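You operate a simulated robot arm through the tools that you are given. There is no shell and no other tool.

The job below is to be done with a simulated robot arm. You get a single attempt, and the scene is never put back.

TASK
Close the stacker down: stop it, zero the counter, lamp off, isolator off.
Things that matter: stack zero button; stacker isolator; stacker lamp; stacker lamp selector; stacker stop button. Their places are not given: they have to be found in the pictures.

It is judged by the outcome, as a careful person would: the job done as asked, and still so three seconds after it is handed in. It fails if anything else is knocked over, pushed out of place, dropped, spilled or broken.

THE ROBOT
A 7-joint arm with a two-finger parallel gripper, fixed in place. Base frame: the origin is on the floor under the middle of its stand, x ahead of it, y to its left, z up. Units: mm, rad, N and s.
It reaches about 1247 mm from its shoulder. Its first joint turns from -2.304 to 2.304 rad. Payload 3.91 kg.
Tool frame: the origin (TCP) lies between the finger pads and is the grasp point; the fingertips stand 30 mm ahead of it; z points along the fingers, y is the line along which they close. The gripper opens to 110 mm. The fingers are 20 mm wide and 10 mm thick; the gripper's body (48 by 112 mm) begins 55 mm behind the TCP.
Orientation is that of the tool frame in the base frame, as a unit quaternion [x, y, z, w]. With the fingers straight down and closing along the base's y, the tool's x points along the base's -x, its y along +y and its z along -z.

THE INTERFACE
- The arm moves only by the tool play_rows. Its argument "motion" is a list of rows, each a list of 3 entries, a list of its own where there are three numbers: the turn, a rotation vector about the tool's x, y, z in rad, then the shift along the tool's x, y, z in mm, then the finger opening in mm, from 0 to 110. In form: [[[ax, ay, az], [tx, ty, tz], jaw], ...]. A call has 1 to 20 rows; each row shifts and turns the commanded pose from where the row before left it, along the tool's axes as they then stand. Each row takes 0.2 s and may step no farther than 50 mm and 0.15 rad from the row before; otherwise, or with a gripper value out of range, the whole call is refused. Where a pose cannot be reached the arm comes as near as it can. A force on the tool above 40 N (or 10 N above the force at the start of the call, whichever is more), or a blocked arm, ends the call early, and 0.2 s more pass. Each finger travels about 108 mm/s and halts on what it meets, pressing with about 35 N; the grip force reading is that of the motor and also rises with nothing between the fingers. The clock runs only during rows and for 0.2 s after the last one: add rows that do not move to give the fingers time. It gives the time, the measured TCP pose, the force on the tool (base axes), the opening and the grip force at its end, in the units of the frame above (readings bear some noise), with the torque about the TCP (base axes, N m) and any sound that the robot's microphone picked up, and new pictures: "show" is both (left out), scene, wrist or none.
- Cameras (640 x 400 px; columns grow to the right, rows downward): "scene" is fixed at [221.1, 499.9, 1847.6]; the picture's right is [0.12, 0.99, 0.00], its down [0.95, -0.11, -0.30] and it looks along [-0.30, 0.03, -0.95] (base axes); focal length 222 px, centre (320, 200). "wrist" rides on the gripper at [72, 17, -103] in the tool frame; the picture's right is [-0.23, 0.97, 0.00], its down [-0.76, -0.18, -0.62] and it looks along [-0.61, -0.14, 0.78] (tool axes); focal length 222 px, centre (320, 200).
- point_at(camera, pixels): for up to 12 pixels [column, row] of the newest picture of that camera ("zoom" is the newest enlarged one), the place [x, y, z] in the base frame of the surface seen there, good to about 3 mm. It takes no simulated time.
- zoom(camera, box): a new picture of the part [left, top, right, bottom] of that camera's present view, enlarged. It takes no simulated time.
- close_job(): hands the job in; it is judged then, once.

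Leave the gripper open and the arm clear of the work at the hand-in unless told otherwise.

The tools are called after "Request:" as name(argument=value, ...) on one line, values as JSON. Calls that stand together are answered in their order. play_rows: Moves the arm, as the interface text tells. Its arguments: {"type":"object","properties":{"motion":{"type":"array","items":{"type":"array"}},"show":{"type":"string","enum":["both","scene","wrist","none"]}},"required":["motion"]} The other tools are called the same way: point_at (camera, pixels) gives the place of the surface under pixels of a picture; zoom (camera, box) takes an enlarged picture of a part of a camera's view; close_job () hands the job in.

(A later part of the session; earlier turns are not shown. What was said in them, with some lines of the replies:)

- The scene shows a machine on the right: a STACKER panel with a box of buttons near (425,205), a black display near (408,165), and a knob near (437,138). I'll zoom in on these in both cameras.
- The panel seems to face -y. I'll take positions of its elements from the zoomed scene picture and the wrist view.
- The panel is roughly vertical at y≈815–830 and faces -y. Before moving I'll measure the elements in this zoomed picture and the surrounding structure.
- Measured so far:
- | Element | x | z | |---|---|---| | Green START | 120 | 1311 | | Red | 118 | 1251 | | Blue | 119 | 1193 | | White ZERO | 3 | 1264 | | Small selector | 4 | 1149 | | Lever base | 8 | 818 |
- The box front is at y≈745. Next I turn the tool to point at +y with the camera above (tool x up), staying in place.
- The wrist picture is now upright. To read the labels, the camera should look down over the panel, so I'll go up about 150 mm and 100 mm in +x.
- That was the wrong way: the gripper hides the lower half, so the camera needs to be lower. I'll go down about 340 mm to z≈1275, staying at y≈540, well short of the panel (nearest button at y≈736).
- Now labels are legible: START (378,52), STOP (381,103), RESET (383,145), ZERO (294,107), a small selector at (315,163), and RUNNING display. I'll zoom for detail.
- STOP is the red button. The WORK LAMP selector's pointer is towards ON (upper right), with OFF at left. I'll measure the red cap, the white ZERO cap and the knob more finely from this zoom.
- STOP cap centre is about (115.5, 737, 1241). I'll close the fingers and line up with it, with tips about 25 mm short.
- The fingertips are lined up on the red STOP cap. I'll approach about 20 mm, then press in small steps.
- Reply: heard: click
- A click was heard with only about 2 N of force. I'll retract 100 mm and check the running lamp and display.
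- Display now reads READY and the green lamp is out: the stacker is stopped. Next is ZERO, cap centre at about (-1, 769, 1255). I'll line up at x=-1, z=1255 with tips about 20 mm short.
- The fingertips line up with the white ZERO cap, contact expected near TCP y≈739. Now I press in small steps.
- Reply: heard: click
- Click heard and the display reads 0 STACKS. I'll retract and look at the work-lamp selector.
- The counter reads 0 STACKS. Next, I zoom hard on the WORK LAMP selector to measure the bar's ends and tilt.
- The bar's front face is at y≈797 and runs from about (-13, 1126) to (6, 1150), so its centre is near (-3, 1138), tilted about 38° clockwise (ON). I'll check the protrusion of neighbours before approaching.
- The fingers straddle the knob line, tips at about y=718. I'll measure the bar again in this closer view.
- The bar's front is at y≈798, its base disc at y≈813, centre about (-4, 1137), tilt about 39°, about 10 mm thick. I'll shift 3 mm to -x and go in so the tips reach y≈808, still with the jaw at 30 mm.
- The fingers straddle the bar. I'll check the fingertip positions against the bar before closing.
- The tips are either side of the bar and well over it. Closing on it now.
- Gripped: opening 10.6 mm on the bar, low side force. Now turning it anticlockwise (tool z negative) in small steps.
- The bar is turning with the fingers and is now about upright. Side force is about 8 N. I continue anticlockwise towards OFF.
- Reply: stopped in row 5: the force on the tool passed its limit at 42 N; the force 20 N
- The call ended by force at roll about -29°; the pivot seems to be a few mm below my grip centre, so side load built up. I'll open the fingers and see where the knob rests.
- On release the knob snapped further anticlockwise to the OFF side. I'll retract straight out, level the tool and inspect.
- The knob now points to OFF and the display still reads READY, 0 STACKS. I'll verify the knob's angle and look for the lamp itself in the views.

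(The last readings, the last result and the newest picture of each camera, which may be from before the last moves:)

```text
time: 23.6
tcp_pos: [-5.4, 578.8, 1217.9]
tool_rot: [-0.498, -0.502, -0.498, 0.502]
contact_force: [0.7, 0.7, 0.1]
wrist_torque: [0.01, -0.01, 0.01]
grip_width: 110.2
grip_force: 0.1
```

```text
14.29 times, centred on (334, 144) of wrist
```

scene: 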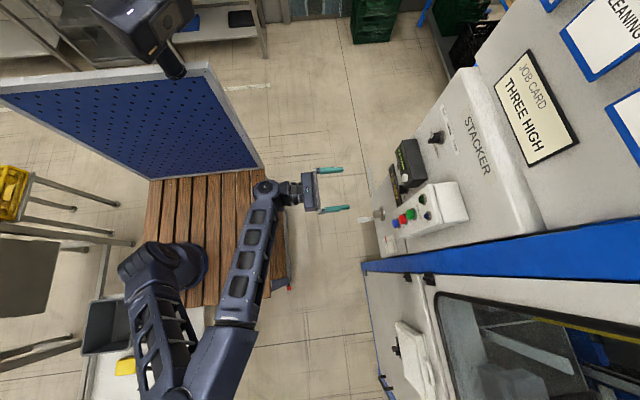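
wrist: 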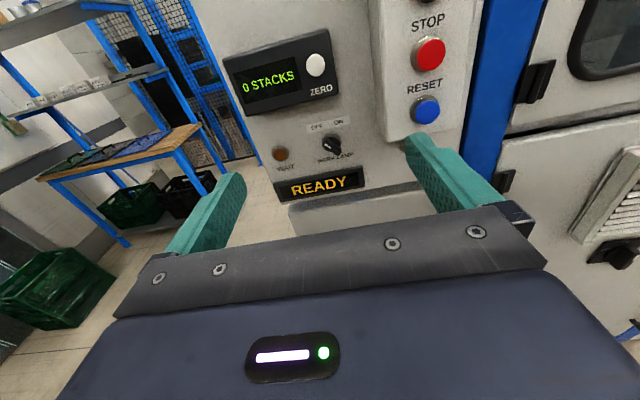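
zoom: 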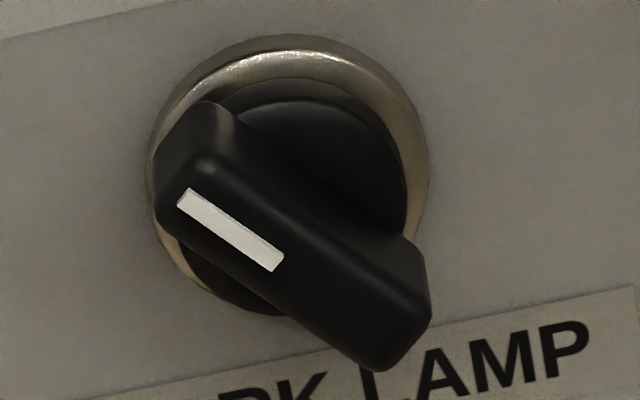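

Request:
point_at(camera="zoom", pixels=[[185, 197], [275, 262], [200, 170], [340, 345], [420, 290], [390, 330], [170, 210]])

```text
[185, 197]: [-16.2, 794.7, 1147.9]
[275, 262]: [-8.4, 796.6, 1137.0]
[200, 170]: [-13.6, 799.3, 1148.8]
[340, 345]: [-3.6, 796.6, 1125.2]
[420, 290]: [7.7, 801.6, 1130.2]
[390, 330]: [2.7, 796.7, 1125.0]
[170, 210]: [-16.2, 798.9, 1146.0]
```

The knob's white line runs about 36° to the left, mirror image of where it was, so it's in the OFF detent. Next is the isolator lever lower down; I'll measure the table and boards near the arm's path first.

Request:
point_at(camera="scene", pixels=[[262, 200], [265, 175], [250, 290], [285, 230], [288, 285], [245, 120], [200, 65], [160, 170], [375, 215], [363, 220], [378, 245], [395, 240]])

Request:
zoom(camera="scene", box=[350, 190, 420, 260])

```text
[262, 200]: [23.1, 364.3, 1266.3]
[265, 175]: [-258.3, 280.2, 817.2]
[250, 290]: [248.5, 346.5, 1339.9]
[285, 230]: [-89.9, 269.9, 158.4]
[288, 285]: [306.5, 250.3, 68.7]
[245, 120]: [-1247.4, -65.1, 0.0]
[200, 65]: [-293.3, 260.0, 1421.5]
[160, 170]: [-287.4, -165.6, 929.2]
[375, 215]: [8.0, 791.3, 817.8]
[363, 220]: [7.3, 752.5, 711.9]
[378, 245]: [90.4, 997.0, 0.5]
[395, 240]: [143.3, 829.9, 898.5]
```

```text
5.71 times, centred on (385, 225) of scene
```

zoom: 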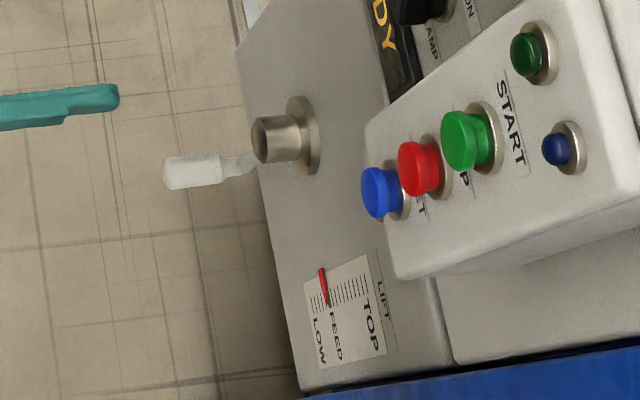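

The lever base is at (8, ~800, 818) with its white-handled tip at about (7, 750, 713). I'll come down to z≈900 staying at y≈575 to view it from the front.

Request:
play_rows(motion=[[[0, 0, 0], [-40, 0, -5], 110], [[0, 0, 0], [-40, 0, 0], 110], [[0, 0, 0], [-40, 5, 0], 110], [[0, 0, 0], [-40, 5, 0], 110], [[0, 0, 0], [-40, 5, 0], 110], [[0, 0, 0], [-40, 0, 0], 110], [[0, 0, 0], [-40, 0, 0], 110], [[0, 0, 0], [-30, 0, 0], 110]])

```text
time: 25.4
tcp_pos: [10.7, 573.3, 908.3]
tool_rot: [-0.5, -0.5, -0.5, 0.501]
contact_force: [-0.1, -0.3, -0.6]
wrist_torque: [0.0, -0.04, 0.0]
grip_width: 109.7
grip_force: 0.1
```

scene: 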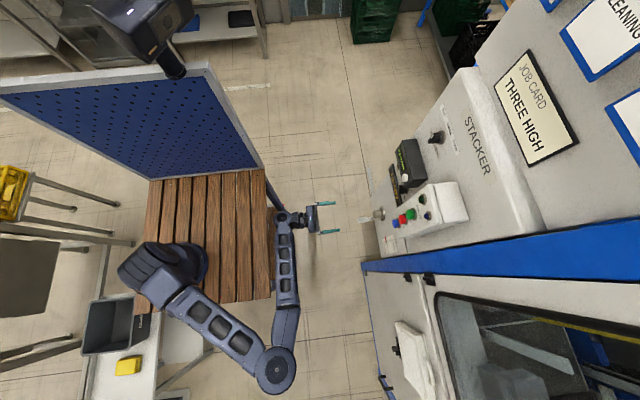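
wrist: 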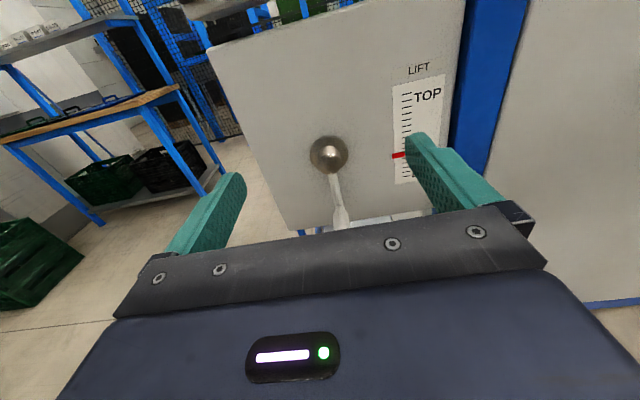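

A lever hangs from a boss at (328,155), next to a LIFT gauge. I must be sure which control is the isolator, so I'll look for labels before touching anything.

Request:
zoom(camera="wrist", box=[200, 0, 480, 240])

Request:
zoom(camera="wrist", box=[440, 0, 640, 200])

Request:
zoom(camera="scene", box=[360, 300, 460, 400])

```text
1.67 times, centred on (340, 120) of wrist
```

zoom: 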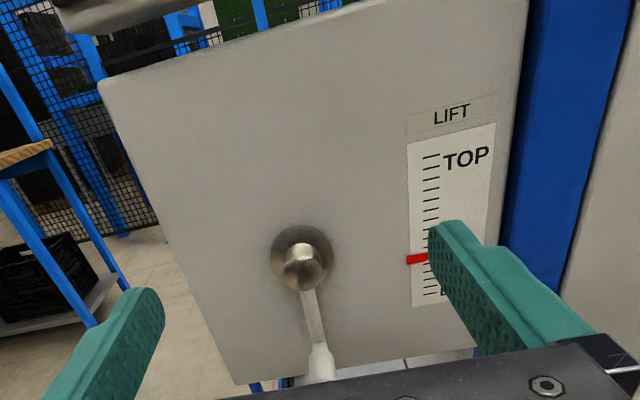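

```text
2.00 times, centred on (540, 100) of wrist
```

zoom: 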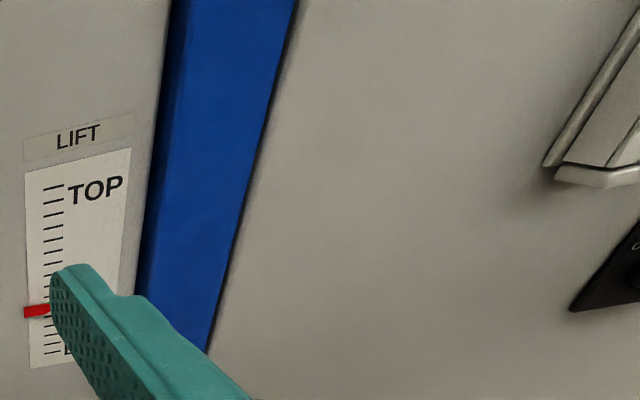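

```text
4.00 times, centred on (410, 350) of scene
```

zoom: 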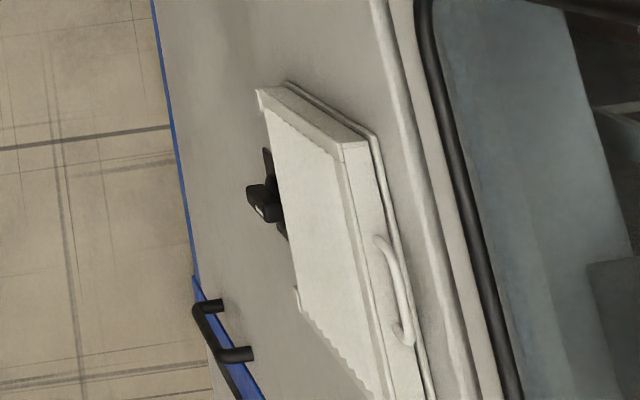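

This lever seems to be the LIFT control rather than an isolator. On the panel further in +x there's a black rotary handle on a black plate (scene ≈(396,350)). I'll measure that.

Request:
point_at(camera="zoom", pixels=[[265, 205], [255, 195], [272, 170], [283, 235], [240, 220], [320, 180], [395, 290], [225, 330], [310, 120]])

Request:
point_at(camera="wrist", pixels=[[630, 140], [620, 85], [560, 100], [470, 100], [328, 155], [340, 215]])

Request:
zoom(camera="scene", box=[378, 325, 418, 375])

```text
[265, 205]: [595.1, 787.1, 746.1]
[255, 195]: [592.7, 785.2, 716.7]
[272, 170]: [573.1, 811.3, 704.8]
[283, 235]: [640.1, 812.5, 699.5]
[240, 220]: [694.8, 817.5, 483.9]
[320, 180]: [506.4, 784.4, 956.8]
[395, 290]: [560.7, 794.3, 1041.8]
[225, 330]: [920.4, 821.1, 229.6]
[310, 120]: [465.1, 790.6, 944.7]
```

```text
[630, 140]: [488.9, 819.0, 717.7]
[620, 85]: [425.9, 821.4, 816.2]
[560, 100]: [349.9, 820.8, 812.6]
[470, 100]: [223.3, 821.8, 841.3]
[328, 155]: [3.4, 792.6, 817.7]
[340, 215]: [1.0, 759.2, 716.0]
```

```text
8.00 times, centred on (398, 350) of scene
```

zoom: 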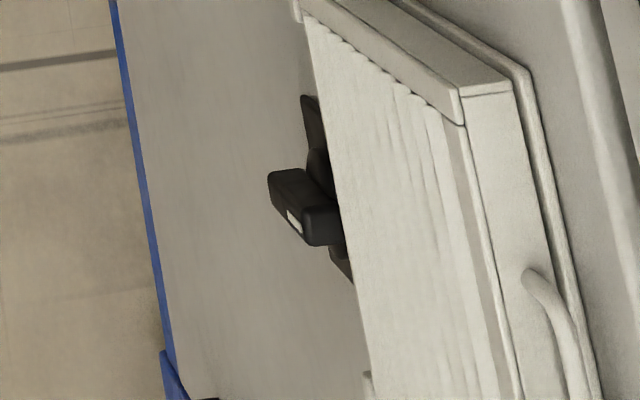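

The rotary handle is at about (595, 787, 730), below a vent cover. I'll travel in +x at y≈540 to look at it from the front and read its plate.

Request:
play_rows(motion=[[[0, 0, 0], [0, 40, -10], 110], [[0, 0, 0], [0, 45, -10], 110], [[0, 0, 0], [0, 45, -10], 110], [[0, 0, 0], [0, 45, 0], 110], [[0, 0, 0], [0, 45, 0], 110], [[0, 0, 0], [0, 45, 0], 110], [[0, 0, 0], [0, 45, 0], 110], [[0, 0, 0], [0, 45, 0], 110], [[0, 0, 0], [0, 45, 0], 110], [[0, 0, 0], [0, 45, 0], 110], [[0, 0, 0], [0, 40, 0], 110], [[0, 0, 0], [0, 0, 0], 110]])

```text
time: 28.0
tcp_pos: [496.4, 546.0, 908.2]
tool_rot: [-0.499, -0.5, -0.499, 0.502]
contact_force: [-0.6, -0.8, 0.0]
wrist_torque: [-0.01, 0.04, -0.01]
grip_width: 110.0
grip_force: 0.0
```

scene: 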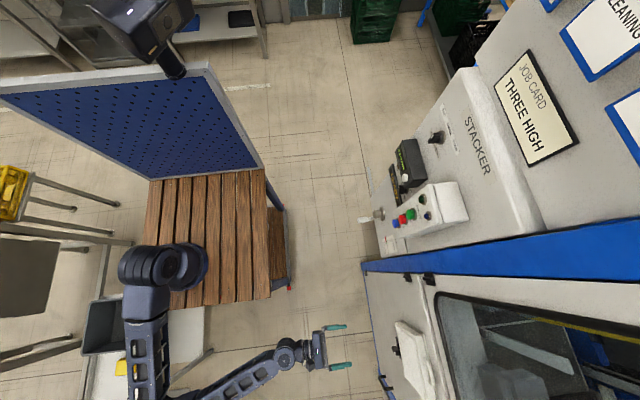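
wrist: 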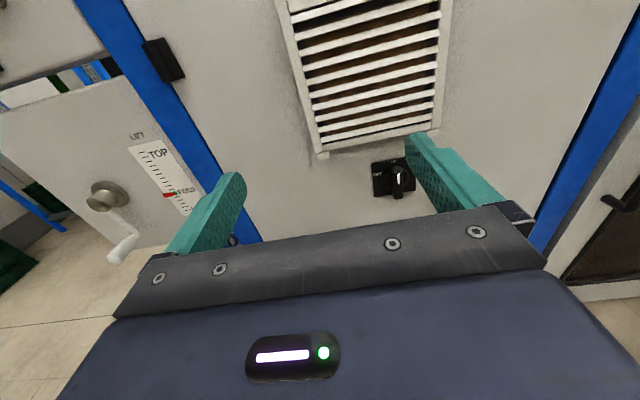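

A black rotary switch with a plate is at (396,178). I'll move +90 in x and 70 down to read it.

Request:
play_rows(motion=[[[0, 0, 0], [-30, 45, 0], 110], [[0, 0, 0], [-40, 45, 0], 110], [[0, 0, 0], [0, 0, 0], 110]])

Request:
zoom(camera="wrist", box=[260, 60, 440, 220])

```text
refused: row 1 steps farther than a row can; nothing moved
```

```text
2.50 times, centred on (350, 140) of wrist
```

zoom: 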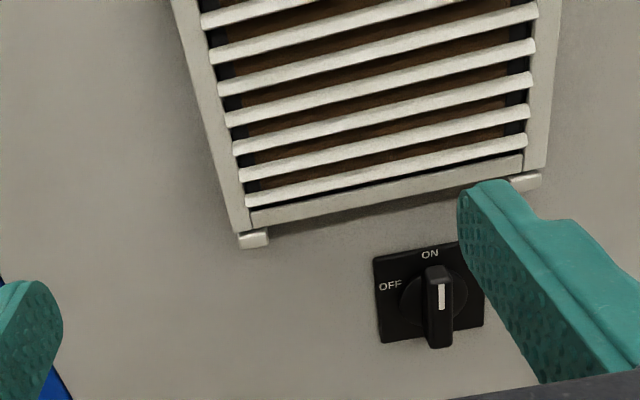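

It's a rotary isolator: ON at top, OFF at left, currently vertical at ON. The step was too long; I'll use smaller ones and look closer, also for a label.

Request:
play_rows(motion=[[[0, 0, 0], [-20, 30, 0], 110], [[0, 0, 0], [-20, 30, 0], 110], [[0, 0, 0], [-30, 30, 0], 110], [[0, 0, 0], [0, 0, 0], 110]])

Request:
zoom(camera="wrist", box=[220, 40, 420, 220])

```text
time: 29.0
tcp_pos: [584.7, 545.4, 838.9]
tool_rot: [-0.5, -0.5, -0.499, 0.502]
contact_force: [0.3, -0.2, -0.8]
wrist_torque: [0.03, 0.04, -0.03]
grip_width: 110.0
grip_force: 0.0
```

scene: 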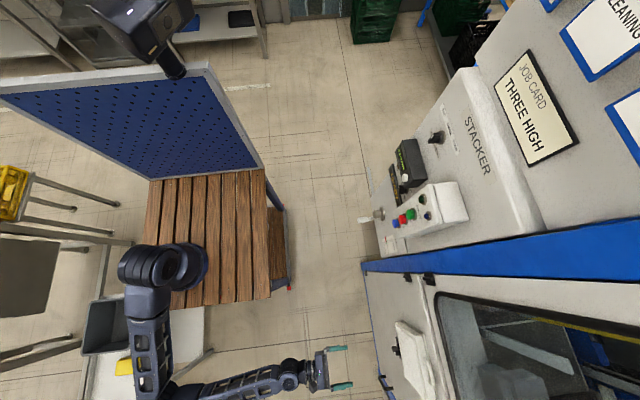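
wrist: 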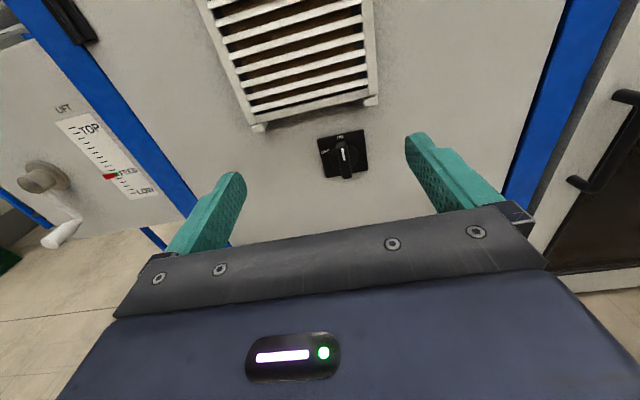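

```text
2.22 times, centred on (320, 130) of wrist
```

zoom: 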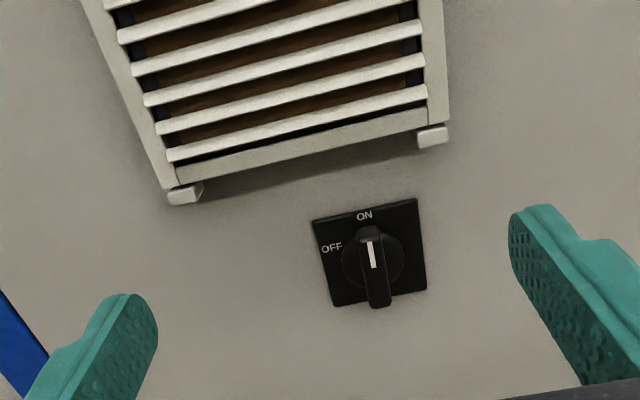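

This is a rotary OFF/ON isolator on the stacker's cabinet, handle vertical (ON); OFF is a quarter turn anticlockwise. I'll measure the handle.

Request:
zoom(camera="wrist", box=[312, 122, 376, 186])

```text
6.25 times, centred on (344, 154) of wrist
```

zoom: 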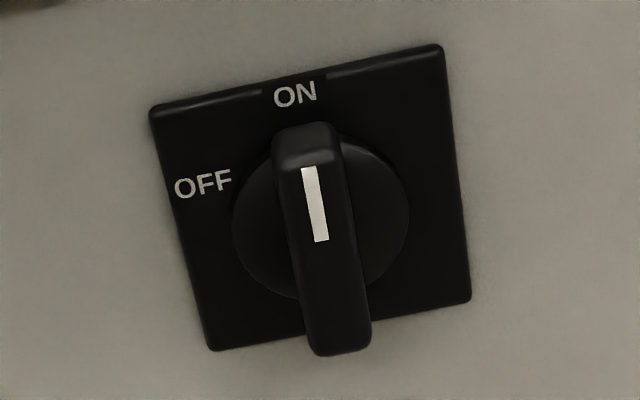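

Request:
point_at(camera="zoom", pixels=[[308, 172], [321, 238], [280, 165], [338, 160], [312, 335], [365, 325], [340, 345], [308, 130], [245, 240], [400, 230], [160, 110], [460, 295]])

Request:
point_at(camera="wrist", pixels=[[310, 115], [260, 126], [372, 97], [300, 90]])

```text
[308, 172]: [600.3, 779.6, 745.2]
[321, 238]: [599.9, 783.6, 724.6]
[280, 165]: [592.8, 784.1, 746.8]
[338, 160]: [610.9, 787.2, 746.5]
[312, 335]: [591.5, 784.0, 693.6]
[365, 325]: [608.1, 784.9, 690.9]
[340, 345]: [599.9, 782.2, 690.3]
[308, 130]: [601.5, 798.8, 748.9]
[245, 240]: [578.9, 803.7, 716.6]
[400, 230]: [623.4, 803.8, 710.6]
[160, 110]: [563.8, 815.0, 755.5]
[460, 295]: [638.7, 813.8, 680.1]
```

```text
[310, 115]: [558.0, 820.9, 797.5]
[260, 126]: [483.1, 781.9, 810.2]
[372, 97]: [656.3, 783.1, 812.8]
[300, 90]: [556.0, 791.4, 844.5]
```

Handle: front y≈782, base disc y≈804, centre about (601, 718), about 18 mm thick and 60 mm long. I'll line up in front of it with the jaw at 50 mm, tips about 60 mm short.

Request:
play_rows(motion=[[[0, 0, 0], [-40, 8, 0], 80], [[0, 0, 0], [-40, 8.3, 0], 50], [[0, 0, 0], [-41, 0, 0], 50], [[0, 0, 0], [0, 0, 45], 50], [[0, 0, 0], [0, 0, 45], 50], [[0, 0, 0], [0, 0, 45], 50], [[0, 0, 0], [0, 0, 0], 50]])

Request:
zoom(camera="wrist", box=[240, 60, 400, 220])

```text
time: 30.6
tcp_pos: [600.4, 682.2, 717.8]
tool_rot: [-0.5, -0.5, -0.499, 0.501]
contact_force: [-0.3, 0.1, -1.0]
wrist_torque: [-0.03, 0.0, 0.01]
grip_width: 50.1
grip_force: 0.0
```

scene: 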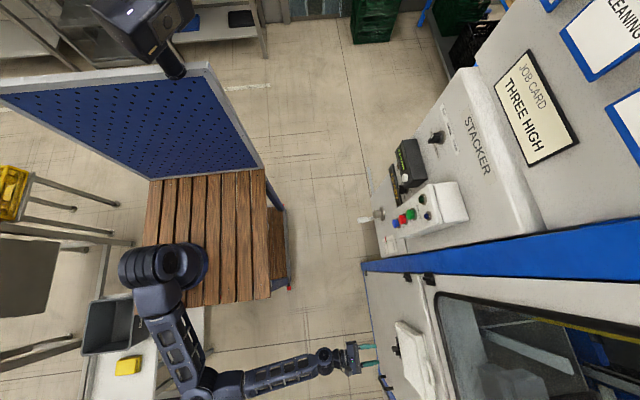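
wrist: 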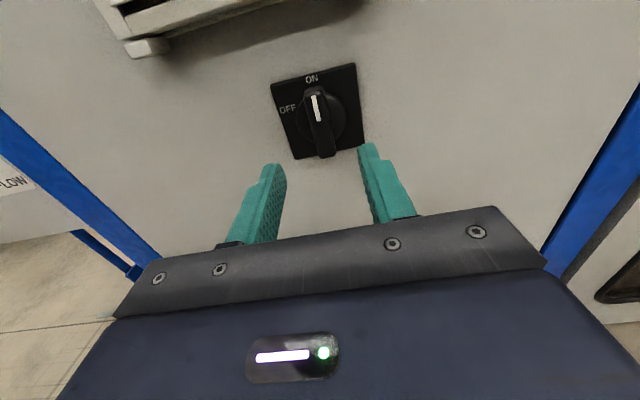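

```text
2.50 times, centred on (320, 140) of wrist
```

zoom: 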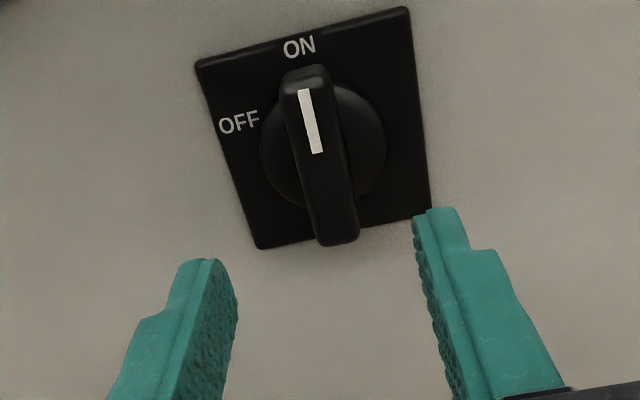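

Measuring again from this closer view to refine the centre.

Request:
point_at(camera="zoom", pixels=[[305, 92], [317, 150], [283, 90], [333, 90], [318, 238], [358, 230], [340, 205], [200, 65], [405, 12], [260, 245], [425, 212], [330, 240]])

```text
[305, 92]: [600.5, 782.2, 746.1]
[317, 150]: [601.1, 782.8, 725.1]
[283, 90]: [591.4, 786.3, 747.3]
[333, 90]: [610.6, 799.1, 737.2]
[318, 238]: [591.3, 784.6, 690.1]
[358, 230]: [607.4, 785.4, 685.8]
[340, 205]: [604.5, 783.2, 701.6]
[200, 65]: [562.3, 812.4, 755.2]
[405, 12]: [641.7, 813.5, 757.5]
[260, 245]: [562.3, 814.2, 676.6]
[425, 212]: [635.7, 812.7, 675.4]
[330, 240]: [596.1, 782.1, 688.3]
```

The centre is about (600.5, 717), matching the present TCP. Going in 86 mm so the tips reach y≈798, then closing on the handle.

Request:
play_rows(motion=[[[0, 0, 0], [0, 0, 40], 50], [[0, 0, 0], [0, 0, 25], 50], [[0, 0, 0], [0, 0, 13], 50], [[0, 0, 0], [0, 0, 8], 50], [[0, 0, 0], [0, 0, 0], 40], [[0, 0, 0], [0, 0, 0], 30], [[0, 0, 0], [0, 0, 0], 22], [[0, 0, 0], [0, 0, 0], 16], [[0, 0, 0], [0, 0, 0], 14]])

Request:
zoom(camera="wrist", box=[240, 60, 400, 220])

```text
time: 32.6
tcp_pos: [599.8, 767.1, 717.3]
tool_rot: [-0.499, -0.5, -0.499, 0.501]
contact_force: [-7.3, -1.8, 0.1]
wrist_torque: [0.34, 0.01, -0.13]
grip_width: 18.7
grip_force: 45.2
```

scene: 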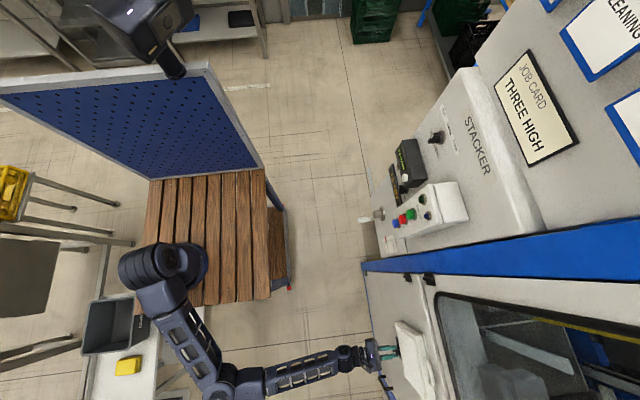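
wrist: 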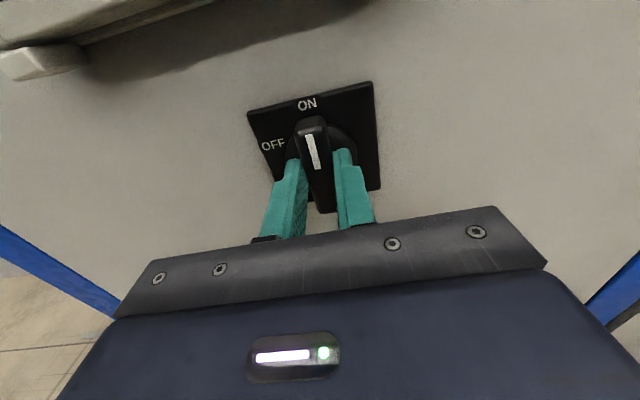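

```text
2.50 times, centred on (320, 140) of wrist
```

zoom: 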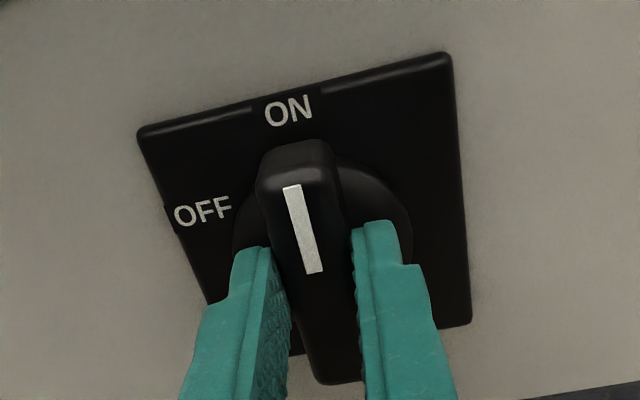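

Gripped at 18.7 mm, with a 7 N side force in -x, so I shift 0.7 mm that way and begin turning anticlockwise in small steps.

Request:
play_rows(motion=[[[0, 0, 0], [0, -0.8, 0], 14], [[0, 0, -0.1], [0, 0, 0], 14], [[0, 0, -0.1], [0, 0, 0], 14], [[0, 0, -0.1], [0, 0, 0], 14], [[0, 0, -0.1], [0, 0, 0], 14]], show="wrist")

Request:
zoom(camera="wrist", box=[240, 60, 400, 220])

```text
time: 33.8
tcp_pos: [599.5, 766.2, 716.8]
tool_rot: [0.389, 0.59, 0.588, -0.393]
contact_force: [-2.6, 3.7, 5.8]
wrist_torque: [-0.04, 0.06, -0.51]
grip_width: 18.8
grip_force: 44.4
```

wrist: 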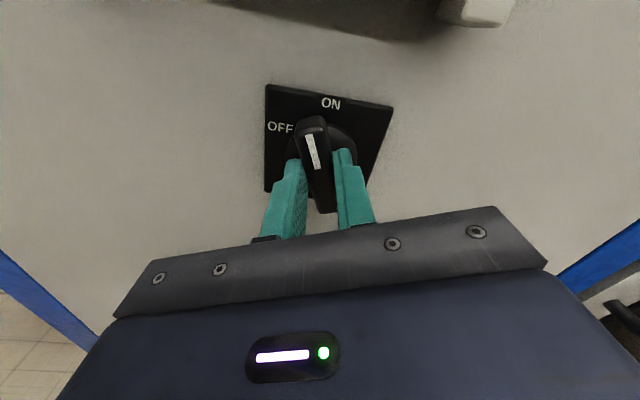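

```text
2.50 times, centred on (320, 140) of wrist
```

zoom: 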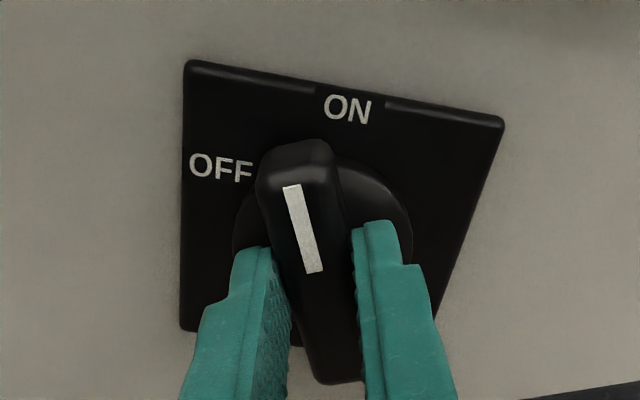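

The handle has turned about 23° with small forces. Continuing.

Request:
play_rows(motion=[[[0, 0, -0.1], [0, 0, 0], 14], [[0, 0, -0.1], [0, 0, 0], 14], [[0, 0, -0.1], [0, 0, 0], 14], [[0, 0, -0.1], [0, 0, 0], 14], [[0, 0, -0.1], [0, 0, 0], 14]], show="wrist")

Request:
zoom(camera="wrist", box=[240, 60, 400, 220])

```text
time: 35.0
tcp_pos: [597.2, 765.5, 717.1]
tool_rot: [0.231, 0.668, 0.667, -0.235]
contact_force: [-14.3, 4.2, 3.4]
wrist_torque: [-0.45, 0.01, -0.57]
grip_width: 18.6
grip_force: 45.1
```

wrist: 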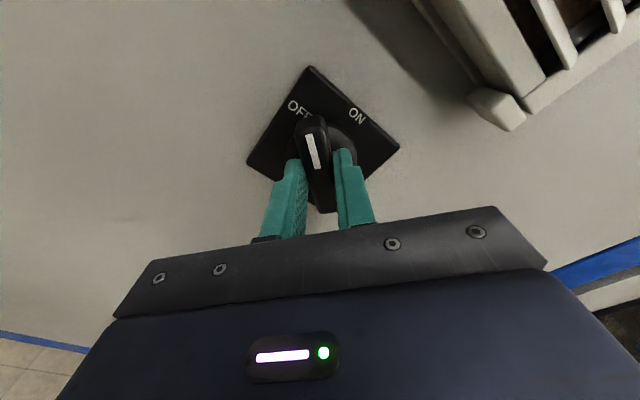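

```text
2.50 times, centred on (320, 140) of wrist
```

zoom: 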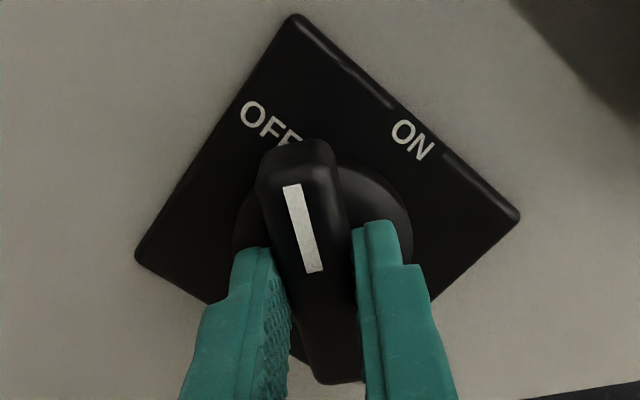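

Now about 51° turned, with 14 N side force in -x: the grip centre is slightly above the pivot. I'll feed in a small corrective shift and keep turning.

Request:
play_rows(motion=[[[0, 0, -0.06], [1.2, -0.9, 0], 14], [[0, 0, -0.1], [0.25, -0.4, 0], 14], [[0, 0, -0.1], [0.25, -0.4, 0], 14], [[0, 0, -0.1], [0.25, -0.4, 0], 14]], show="wrist")

Request:
zoom(camera="wrist", box=[240, 60, 400, 220])

```text
time: 36.0
tcp_pos: [597.6, 766.5, 715.9]
tool_rot: [0.108, 0.699, 0.698, -0.11]
contact_force: [-2.3, 5.0, -2.9]
wrist_torque: [-0.31, -0.05, -0.79]
grip_width: 19.1
grip_force: 45.2
```

wrist: 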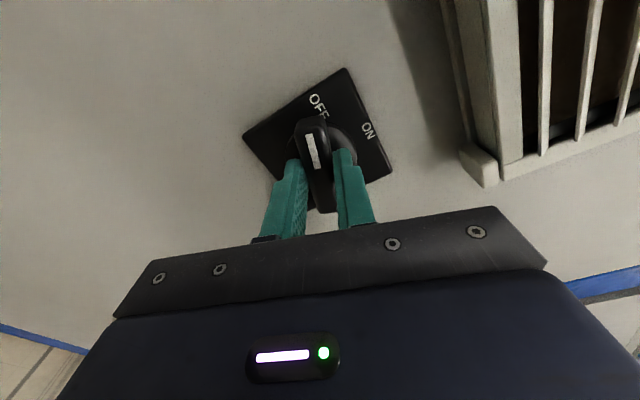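

```text
2.50 times, centred on (320, 140) of wrist
```

zoom: 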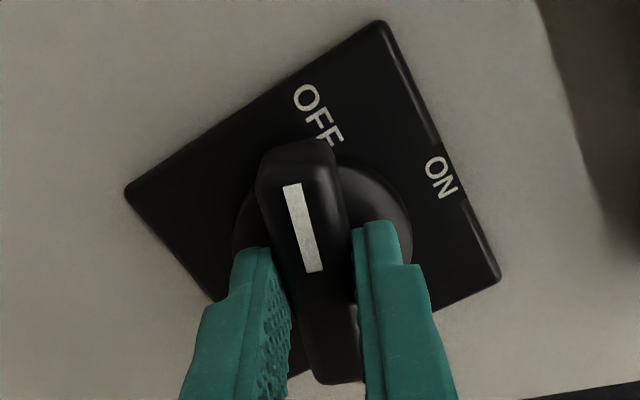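

About 72° turned, with forces low. Finishing the last 18°.

Request:
play_rows(motion=[[[0, 0, -0.1], [0.1, -0.4, 0], 14], [[0, 0, -0.1], [0.1, -0.4, 0], 14], [[0, 0, -0.1], [0.1, -0.4, 0], 14]], show="wrist")

Request:
zoom(camera="wrist", box=[240, 60, 400, 220])

```text
time: 36.8
tcp_pos: [596.8, 767.0, 716.6]
tool_rot: [0.002, 0.707, 0.707, -0.005]
contact_force: [5.1, -3.0, -5.4]
wrist_torque: [-0.18, -0.02, 1.31]
grip_width: 18.8
grip_force: 45.2
```

wrist: 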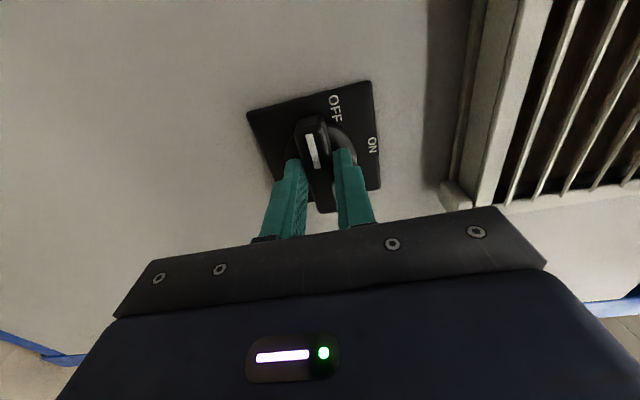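

```text
2.50 times, centred on (320, 140) of wrist
```

zoom: 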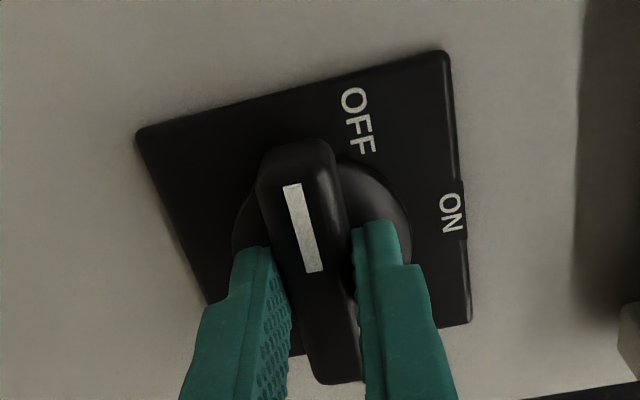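

The handle is now at 90°, pointing left to OFF. I'll check the machine's display from the scene camera before letting go.

Request:
play_rows(motion=[[[0, 0, 0], [0, 0, 0], 14]], show="scene")

Request:
zoom(camera="scene", box=[370, 120, 490, 270])

```text
time: 37.2
tcp_pos: [597.6, 766.8, 714.7]
tool_rot: [0.004, 0.707, 0.707, -0.005]
contact_force: [7.5, -4.4, -5.6]
wrist_torque: [-0.15, -0.01, 1.15]
grip_width: 19.2
grip_force: 44.6
```

scene: 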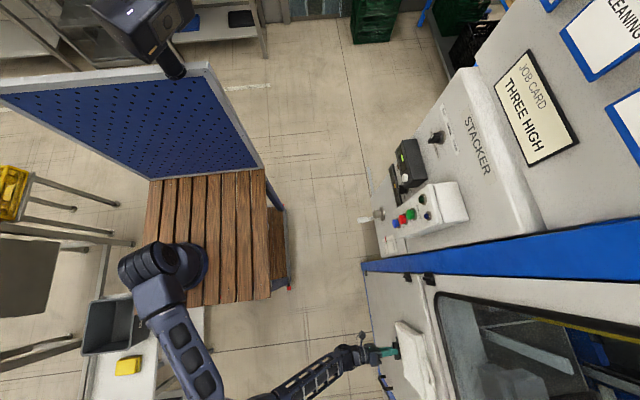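

```text
2.67 times, centred on (430, 195) of scene
```

zoom: 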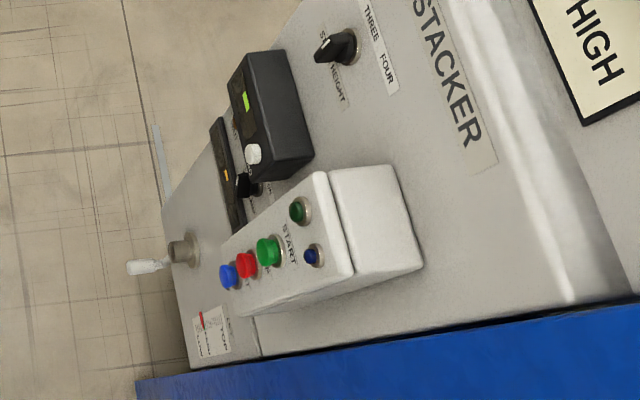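

The displays have changed: READY and the count are gone, with only a small mark on each. I'll release the handle, back out, and look closely.

Request:
play_rows(motion=[[[0, 0, 0], [0, 0, 0], 30], [[0, 0, 0], [0, 0, 0], 50], [[0, 0, 0], [0, 0, 0], 50], [[0, 0, 0], [0, 0, -20], 50], [[0, 0, 0], [0, 0, -45], 50], [[0, 0, 0], [0, 0, -45], 50], [[0, 0, 0], [0, 0, -45], 60]])

Request:
zoom(camera="wrist", box=[240, 40, 400, 200])

Request:
zoom(camera="scene", box=[385, 130, 435, 200])

```text
time: 38.8
tcp_pos: [595.1, 612.9, 713.6]
tool_rot: [0.003, 0.706, 0.708, -0.006]
contact_force: [-0.5, -0.4, 0.1]
wrist_torque: [-0.01, 0.01, -0.04]
grip_width: 59.9
grip_force: 0.2
```

scene: 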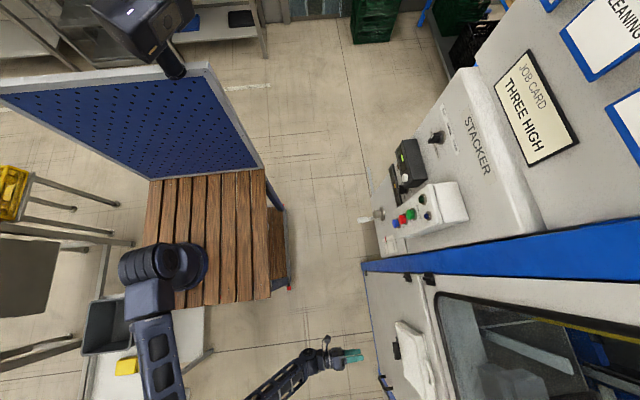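
wrist: 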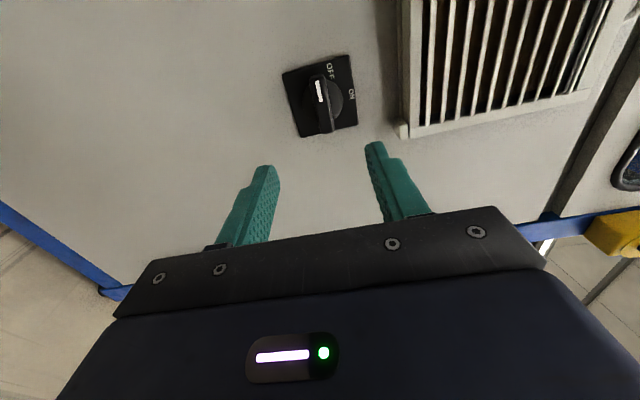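

```text
2.50 times, centred on (320, 120) of wrist
```

zoom: 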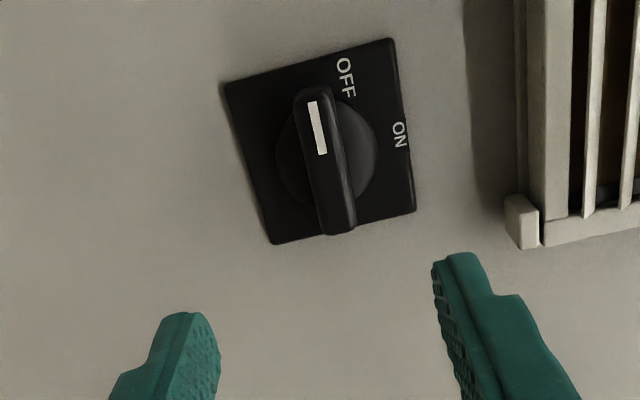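

```text
5.71 times, centred on (410, 165) of scene
```

zoom: 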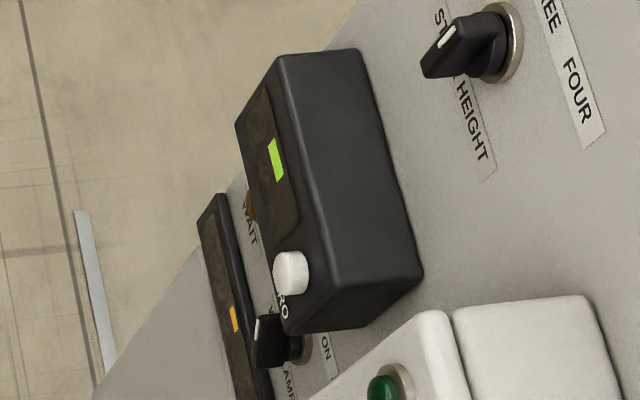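

The isolator sits horizontally at OFF and both displays show only a dash: power is off. I'll confirm the handle angle by points, then back away.

Request:
zoom(camera="wrist", box=[280, 50, 360, 140])

```text
4.44 times, centred on (320, 95) of wrist
```

zoom: 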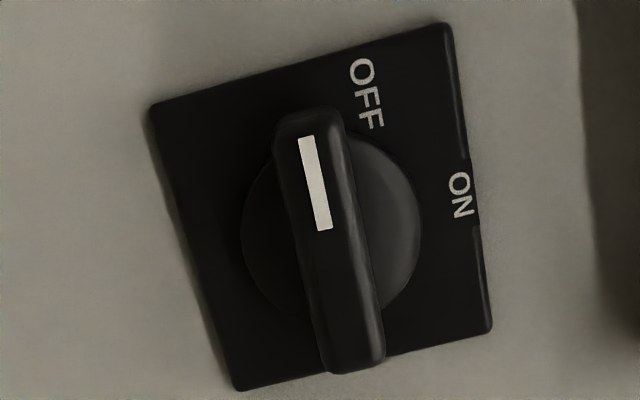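

Request:
point_at(camera="zoom", pixels=[[306, 140], [324, 226], [285, 150], [340, 140], [335, 362], [380, 350]])

Request:
play_rows(motion=[[[0, 0, 0], [0, 0, -40], 60], [[0, 0, 0], [0, 0, -40], 60], [[0, 0, 0.14], [0, 0, 0], 60], [[0, 0, 0.14], [0, 0, 0], 60], [[0, 0, 0.14], [0, 0, 0], 60], [[0, 0, 0.14], [0, 0, 0], 60], [[0, 0, 0.14], [0, 0, 0], 60], [[0, 0, 0.14], [0, 0, 0], 60], [[0, 0, 0.14], [0, 0, 0], 60], [[0, 0, 0.14], [0, 0, 0], 60], [[0, 0, 0.14], [0, 0, 0], 60], [[0, 0, 0.14], [0, 0, 0], 60], [[0, 0, 0.14], [0, 0, 0], 60], [[0, 0, 0], [40, -20, 0], 60], [[0, 0, 0], [40, -20, 0], 60]])

```text
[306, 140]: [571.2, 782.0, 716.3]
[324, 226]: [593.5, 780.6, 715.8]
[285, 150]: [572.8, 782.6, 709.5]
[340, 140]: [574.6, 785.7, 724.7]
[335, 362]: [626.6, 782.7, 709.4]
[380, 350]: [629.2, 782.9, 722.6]
```

```text
time: 42.0
tcp_pos: [554.2, 528.9, 794.5]
tool_rot: [0.494, 0.506, 0.503, -0.497]
contact_force: [0.6, -0.4, 0.8]
wrist_torque: [-0.01, 0.04, 0.0]
grip_width: 60.0
grip_force: 0.1
```

scene: 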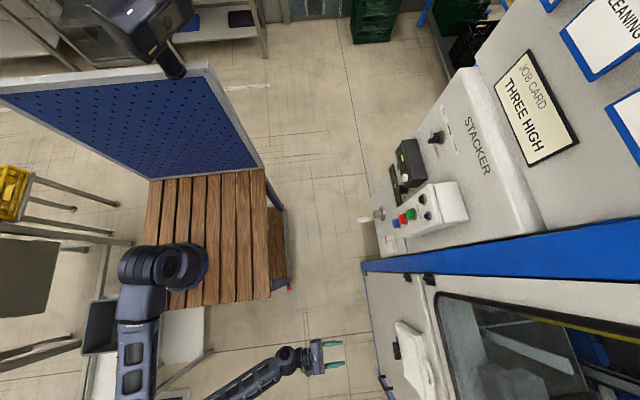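
wrist: 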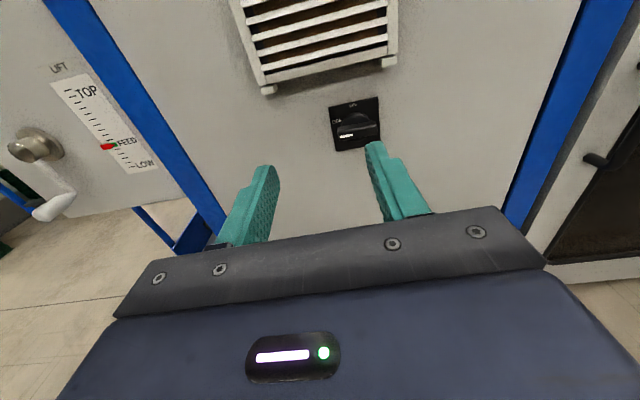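

The handle's line is exactly horizontal (z 716.3→715.8), pointing left at OFF. I'll return to the front of the control panel for a final check of the knob and buttons, keeping y≈530.

Request:
play_rows(motion=[[[0, 0, 0], [30, -38, 0], 70], [[0, 0, 0], [30, -38, 0], 80], [[0, 0, 0], [30, -38, 0], 90], [[0, 0, 0], [30, -38, 0], 100], [[0, 0, 0], [30, -38, 0], 110], [[0, 0, 0], [30, -38, 0], 110], [[0, 0, 0], [30, -38, 0], 110], [[0, 0, 0], [30, -38, 0], 110], [[0, 0, 0], [30, -38, 0], 110], [[0, 0, 0], [30, -38, 0], 110], [[0, 0, 0], [30, -38, 0], 110], [[0, 0, 0], [30, -38, 0], 110], [[0, 0, 0], [30, -38, 0], 110], [[0, 0, 0], [30, -20, 0], 110], [[0, 0, 0], [20, 0, 0], 110], [[0, 0, 0], [0, 0, 0], 110]])

Request:
zoom(camera="wrist", box=[200, 0, 480, 220])

Request:
zoom(camera="scene", box=[370, 120, 490, 270])

```text
time: 45.4
tcp_pos: [32.8, 530.6, 1222.8]
tool_rot: [0.493, 0.506, 0.504, -0.497]
contact_force: [0.7, -0.6, -0.3]
wrist_torque: [0.01, -0.02, -0.03]
grip_width: 110.0
grip_force: 0.1
```

scene: 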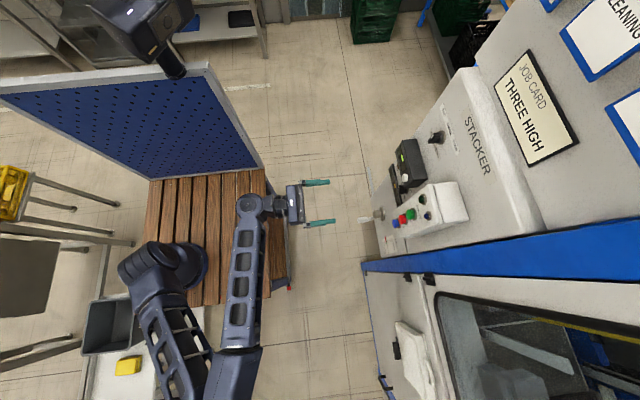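
wrist: 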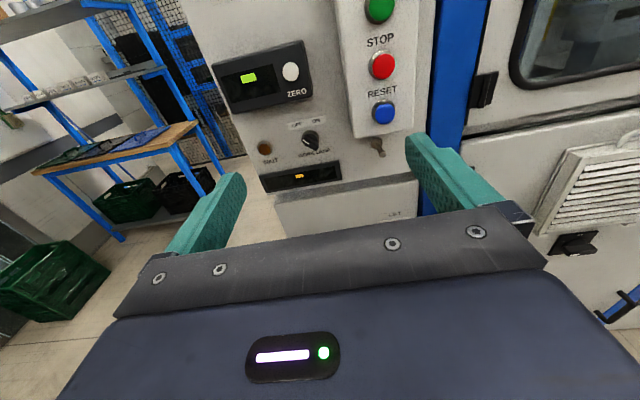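

```text
1.82 times, centred on (340, 110) of wrist
```

zoom: 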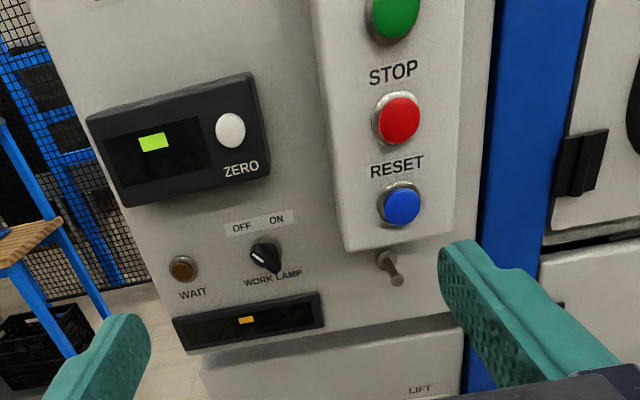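

```text
2.67 times, centred on (430, 195) of scene
```

zoom: 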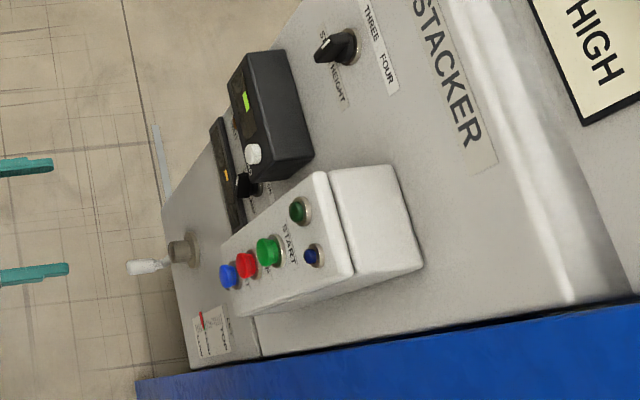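

Final check:
- **Stop:** the running lamp is out, and STOP was pressed with a click.
- **Counter:** it read 0 STACKS before power-off.
- **Lamp selector:** it points to OFF. I never saw the work lamp itself, so I'm going by the selector position.
- **Isolator:** the handle is horizontal at OFF, and both displays show only a dash.

The stack height knob, lift lever and the bin and yellow box on the bench look unchanged. The gripper is open and the arm is about 200 mm clear of the panel, so I'm handing the job in.

Request:
close_job()

```text
The job is handed in.
```

The stacker is shut down and the job is handed in; the result of the judging isn't shown to me.

- **Stop:** I pressed STOP and heard it click. The running lamp went out and the display changed from RUNNING to READY.
- **Counter:** I pressed ZERO and the count went from 4 STACKS to 0 STACKS.
- **Lamp:** I turned the WORK LAMP selector from ON to OFF, and it settled in the OFF position. I never saw the lamp itself, so this rests on the selector position.
- **Isolator:** I turned the rotary switch below the vent cover a quarter turn to OFF. It has no name label, only ON and OFF. Both displays then went blank except for a dash.

I left the lift lever and the stack height knob alone, and nothing else looked moved. The arm finished clear of the panel with the gripper open.
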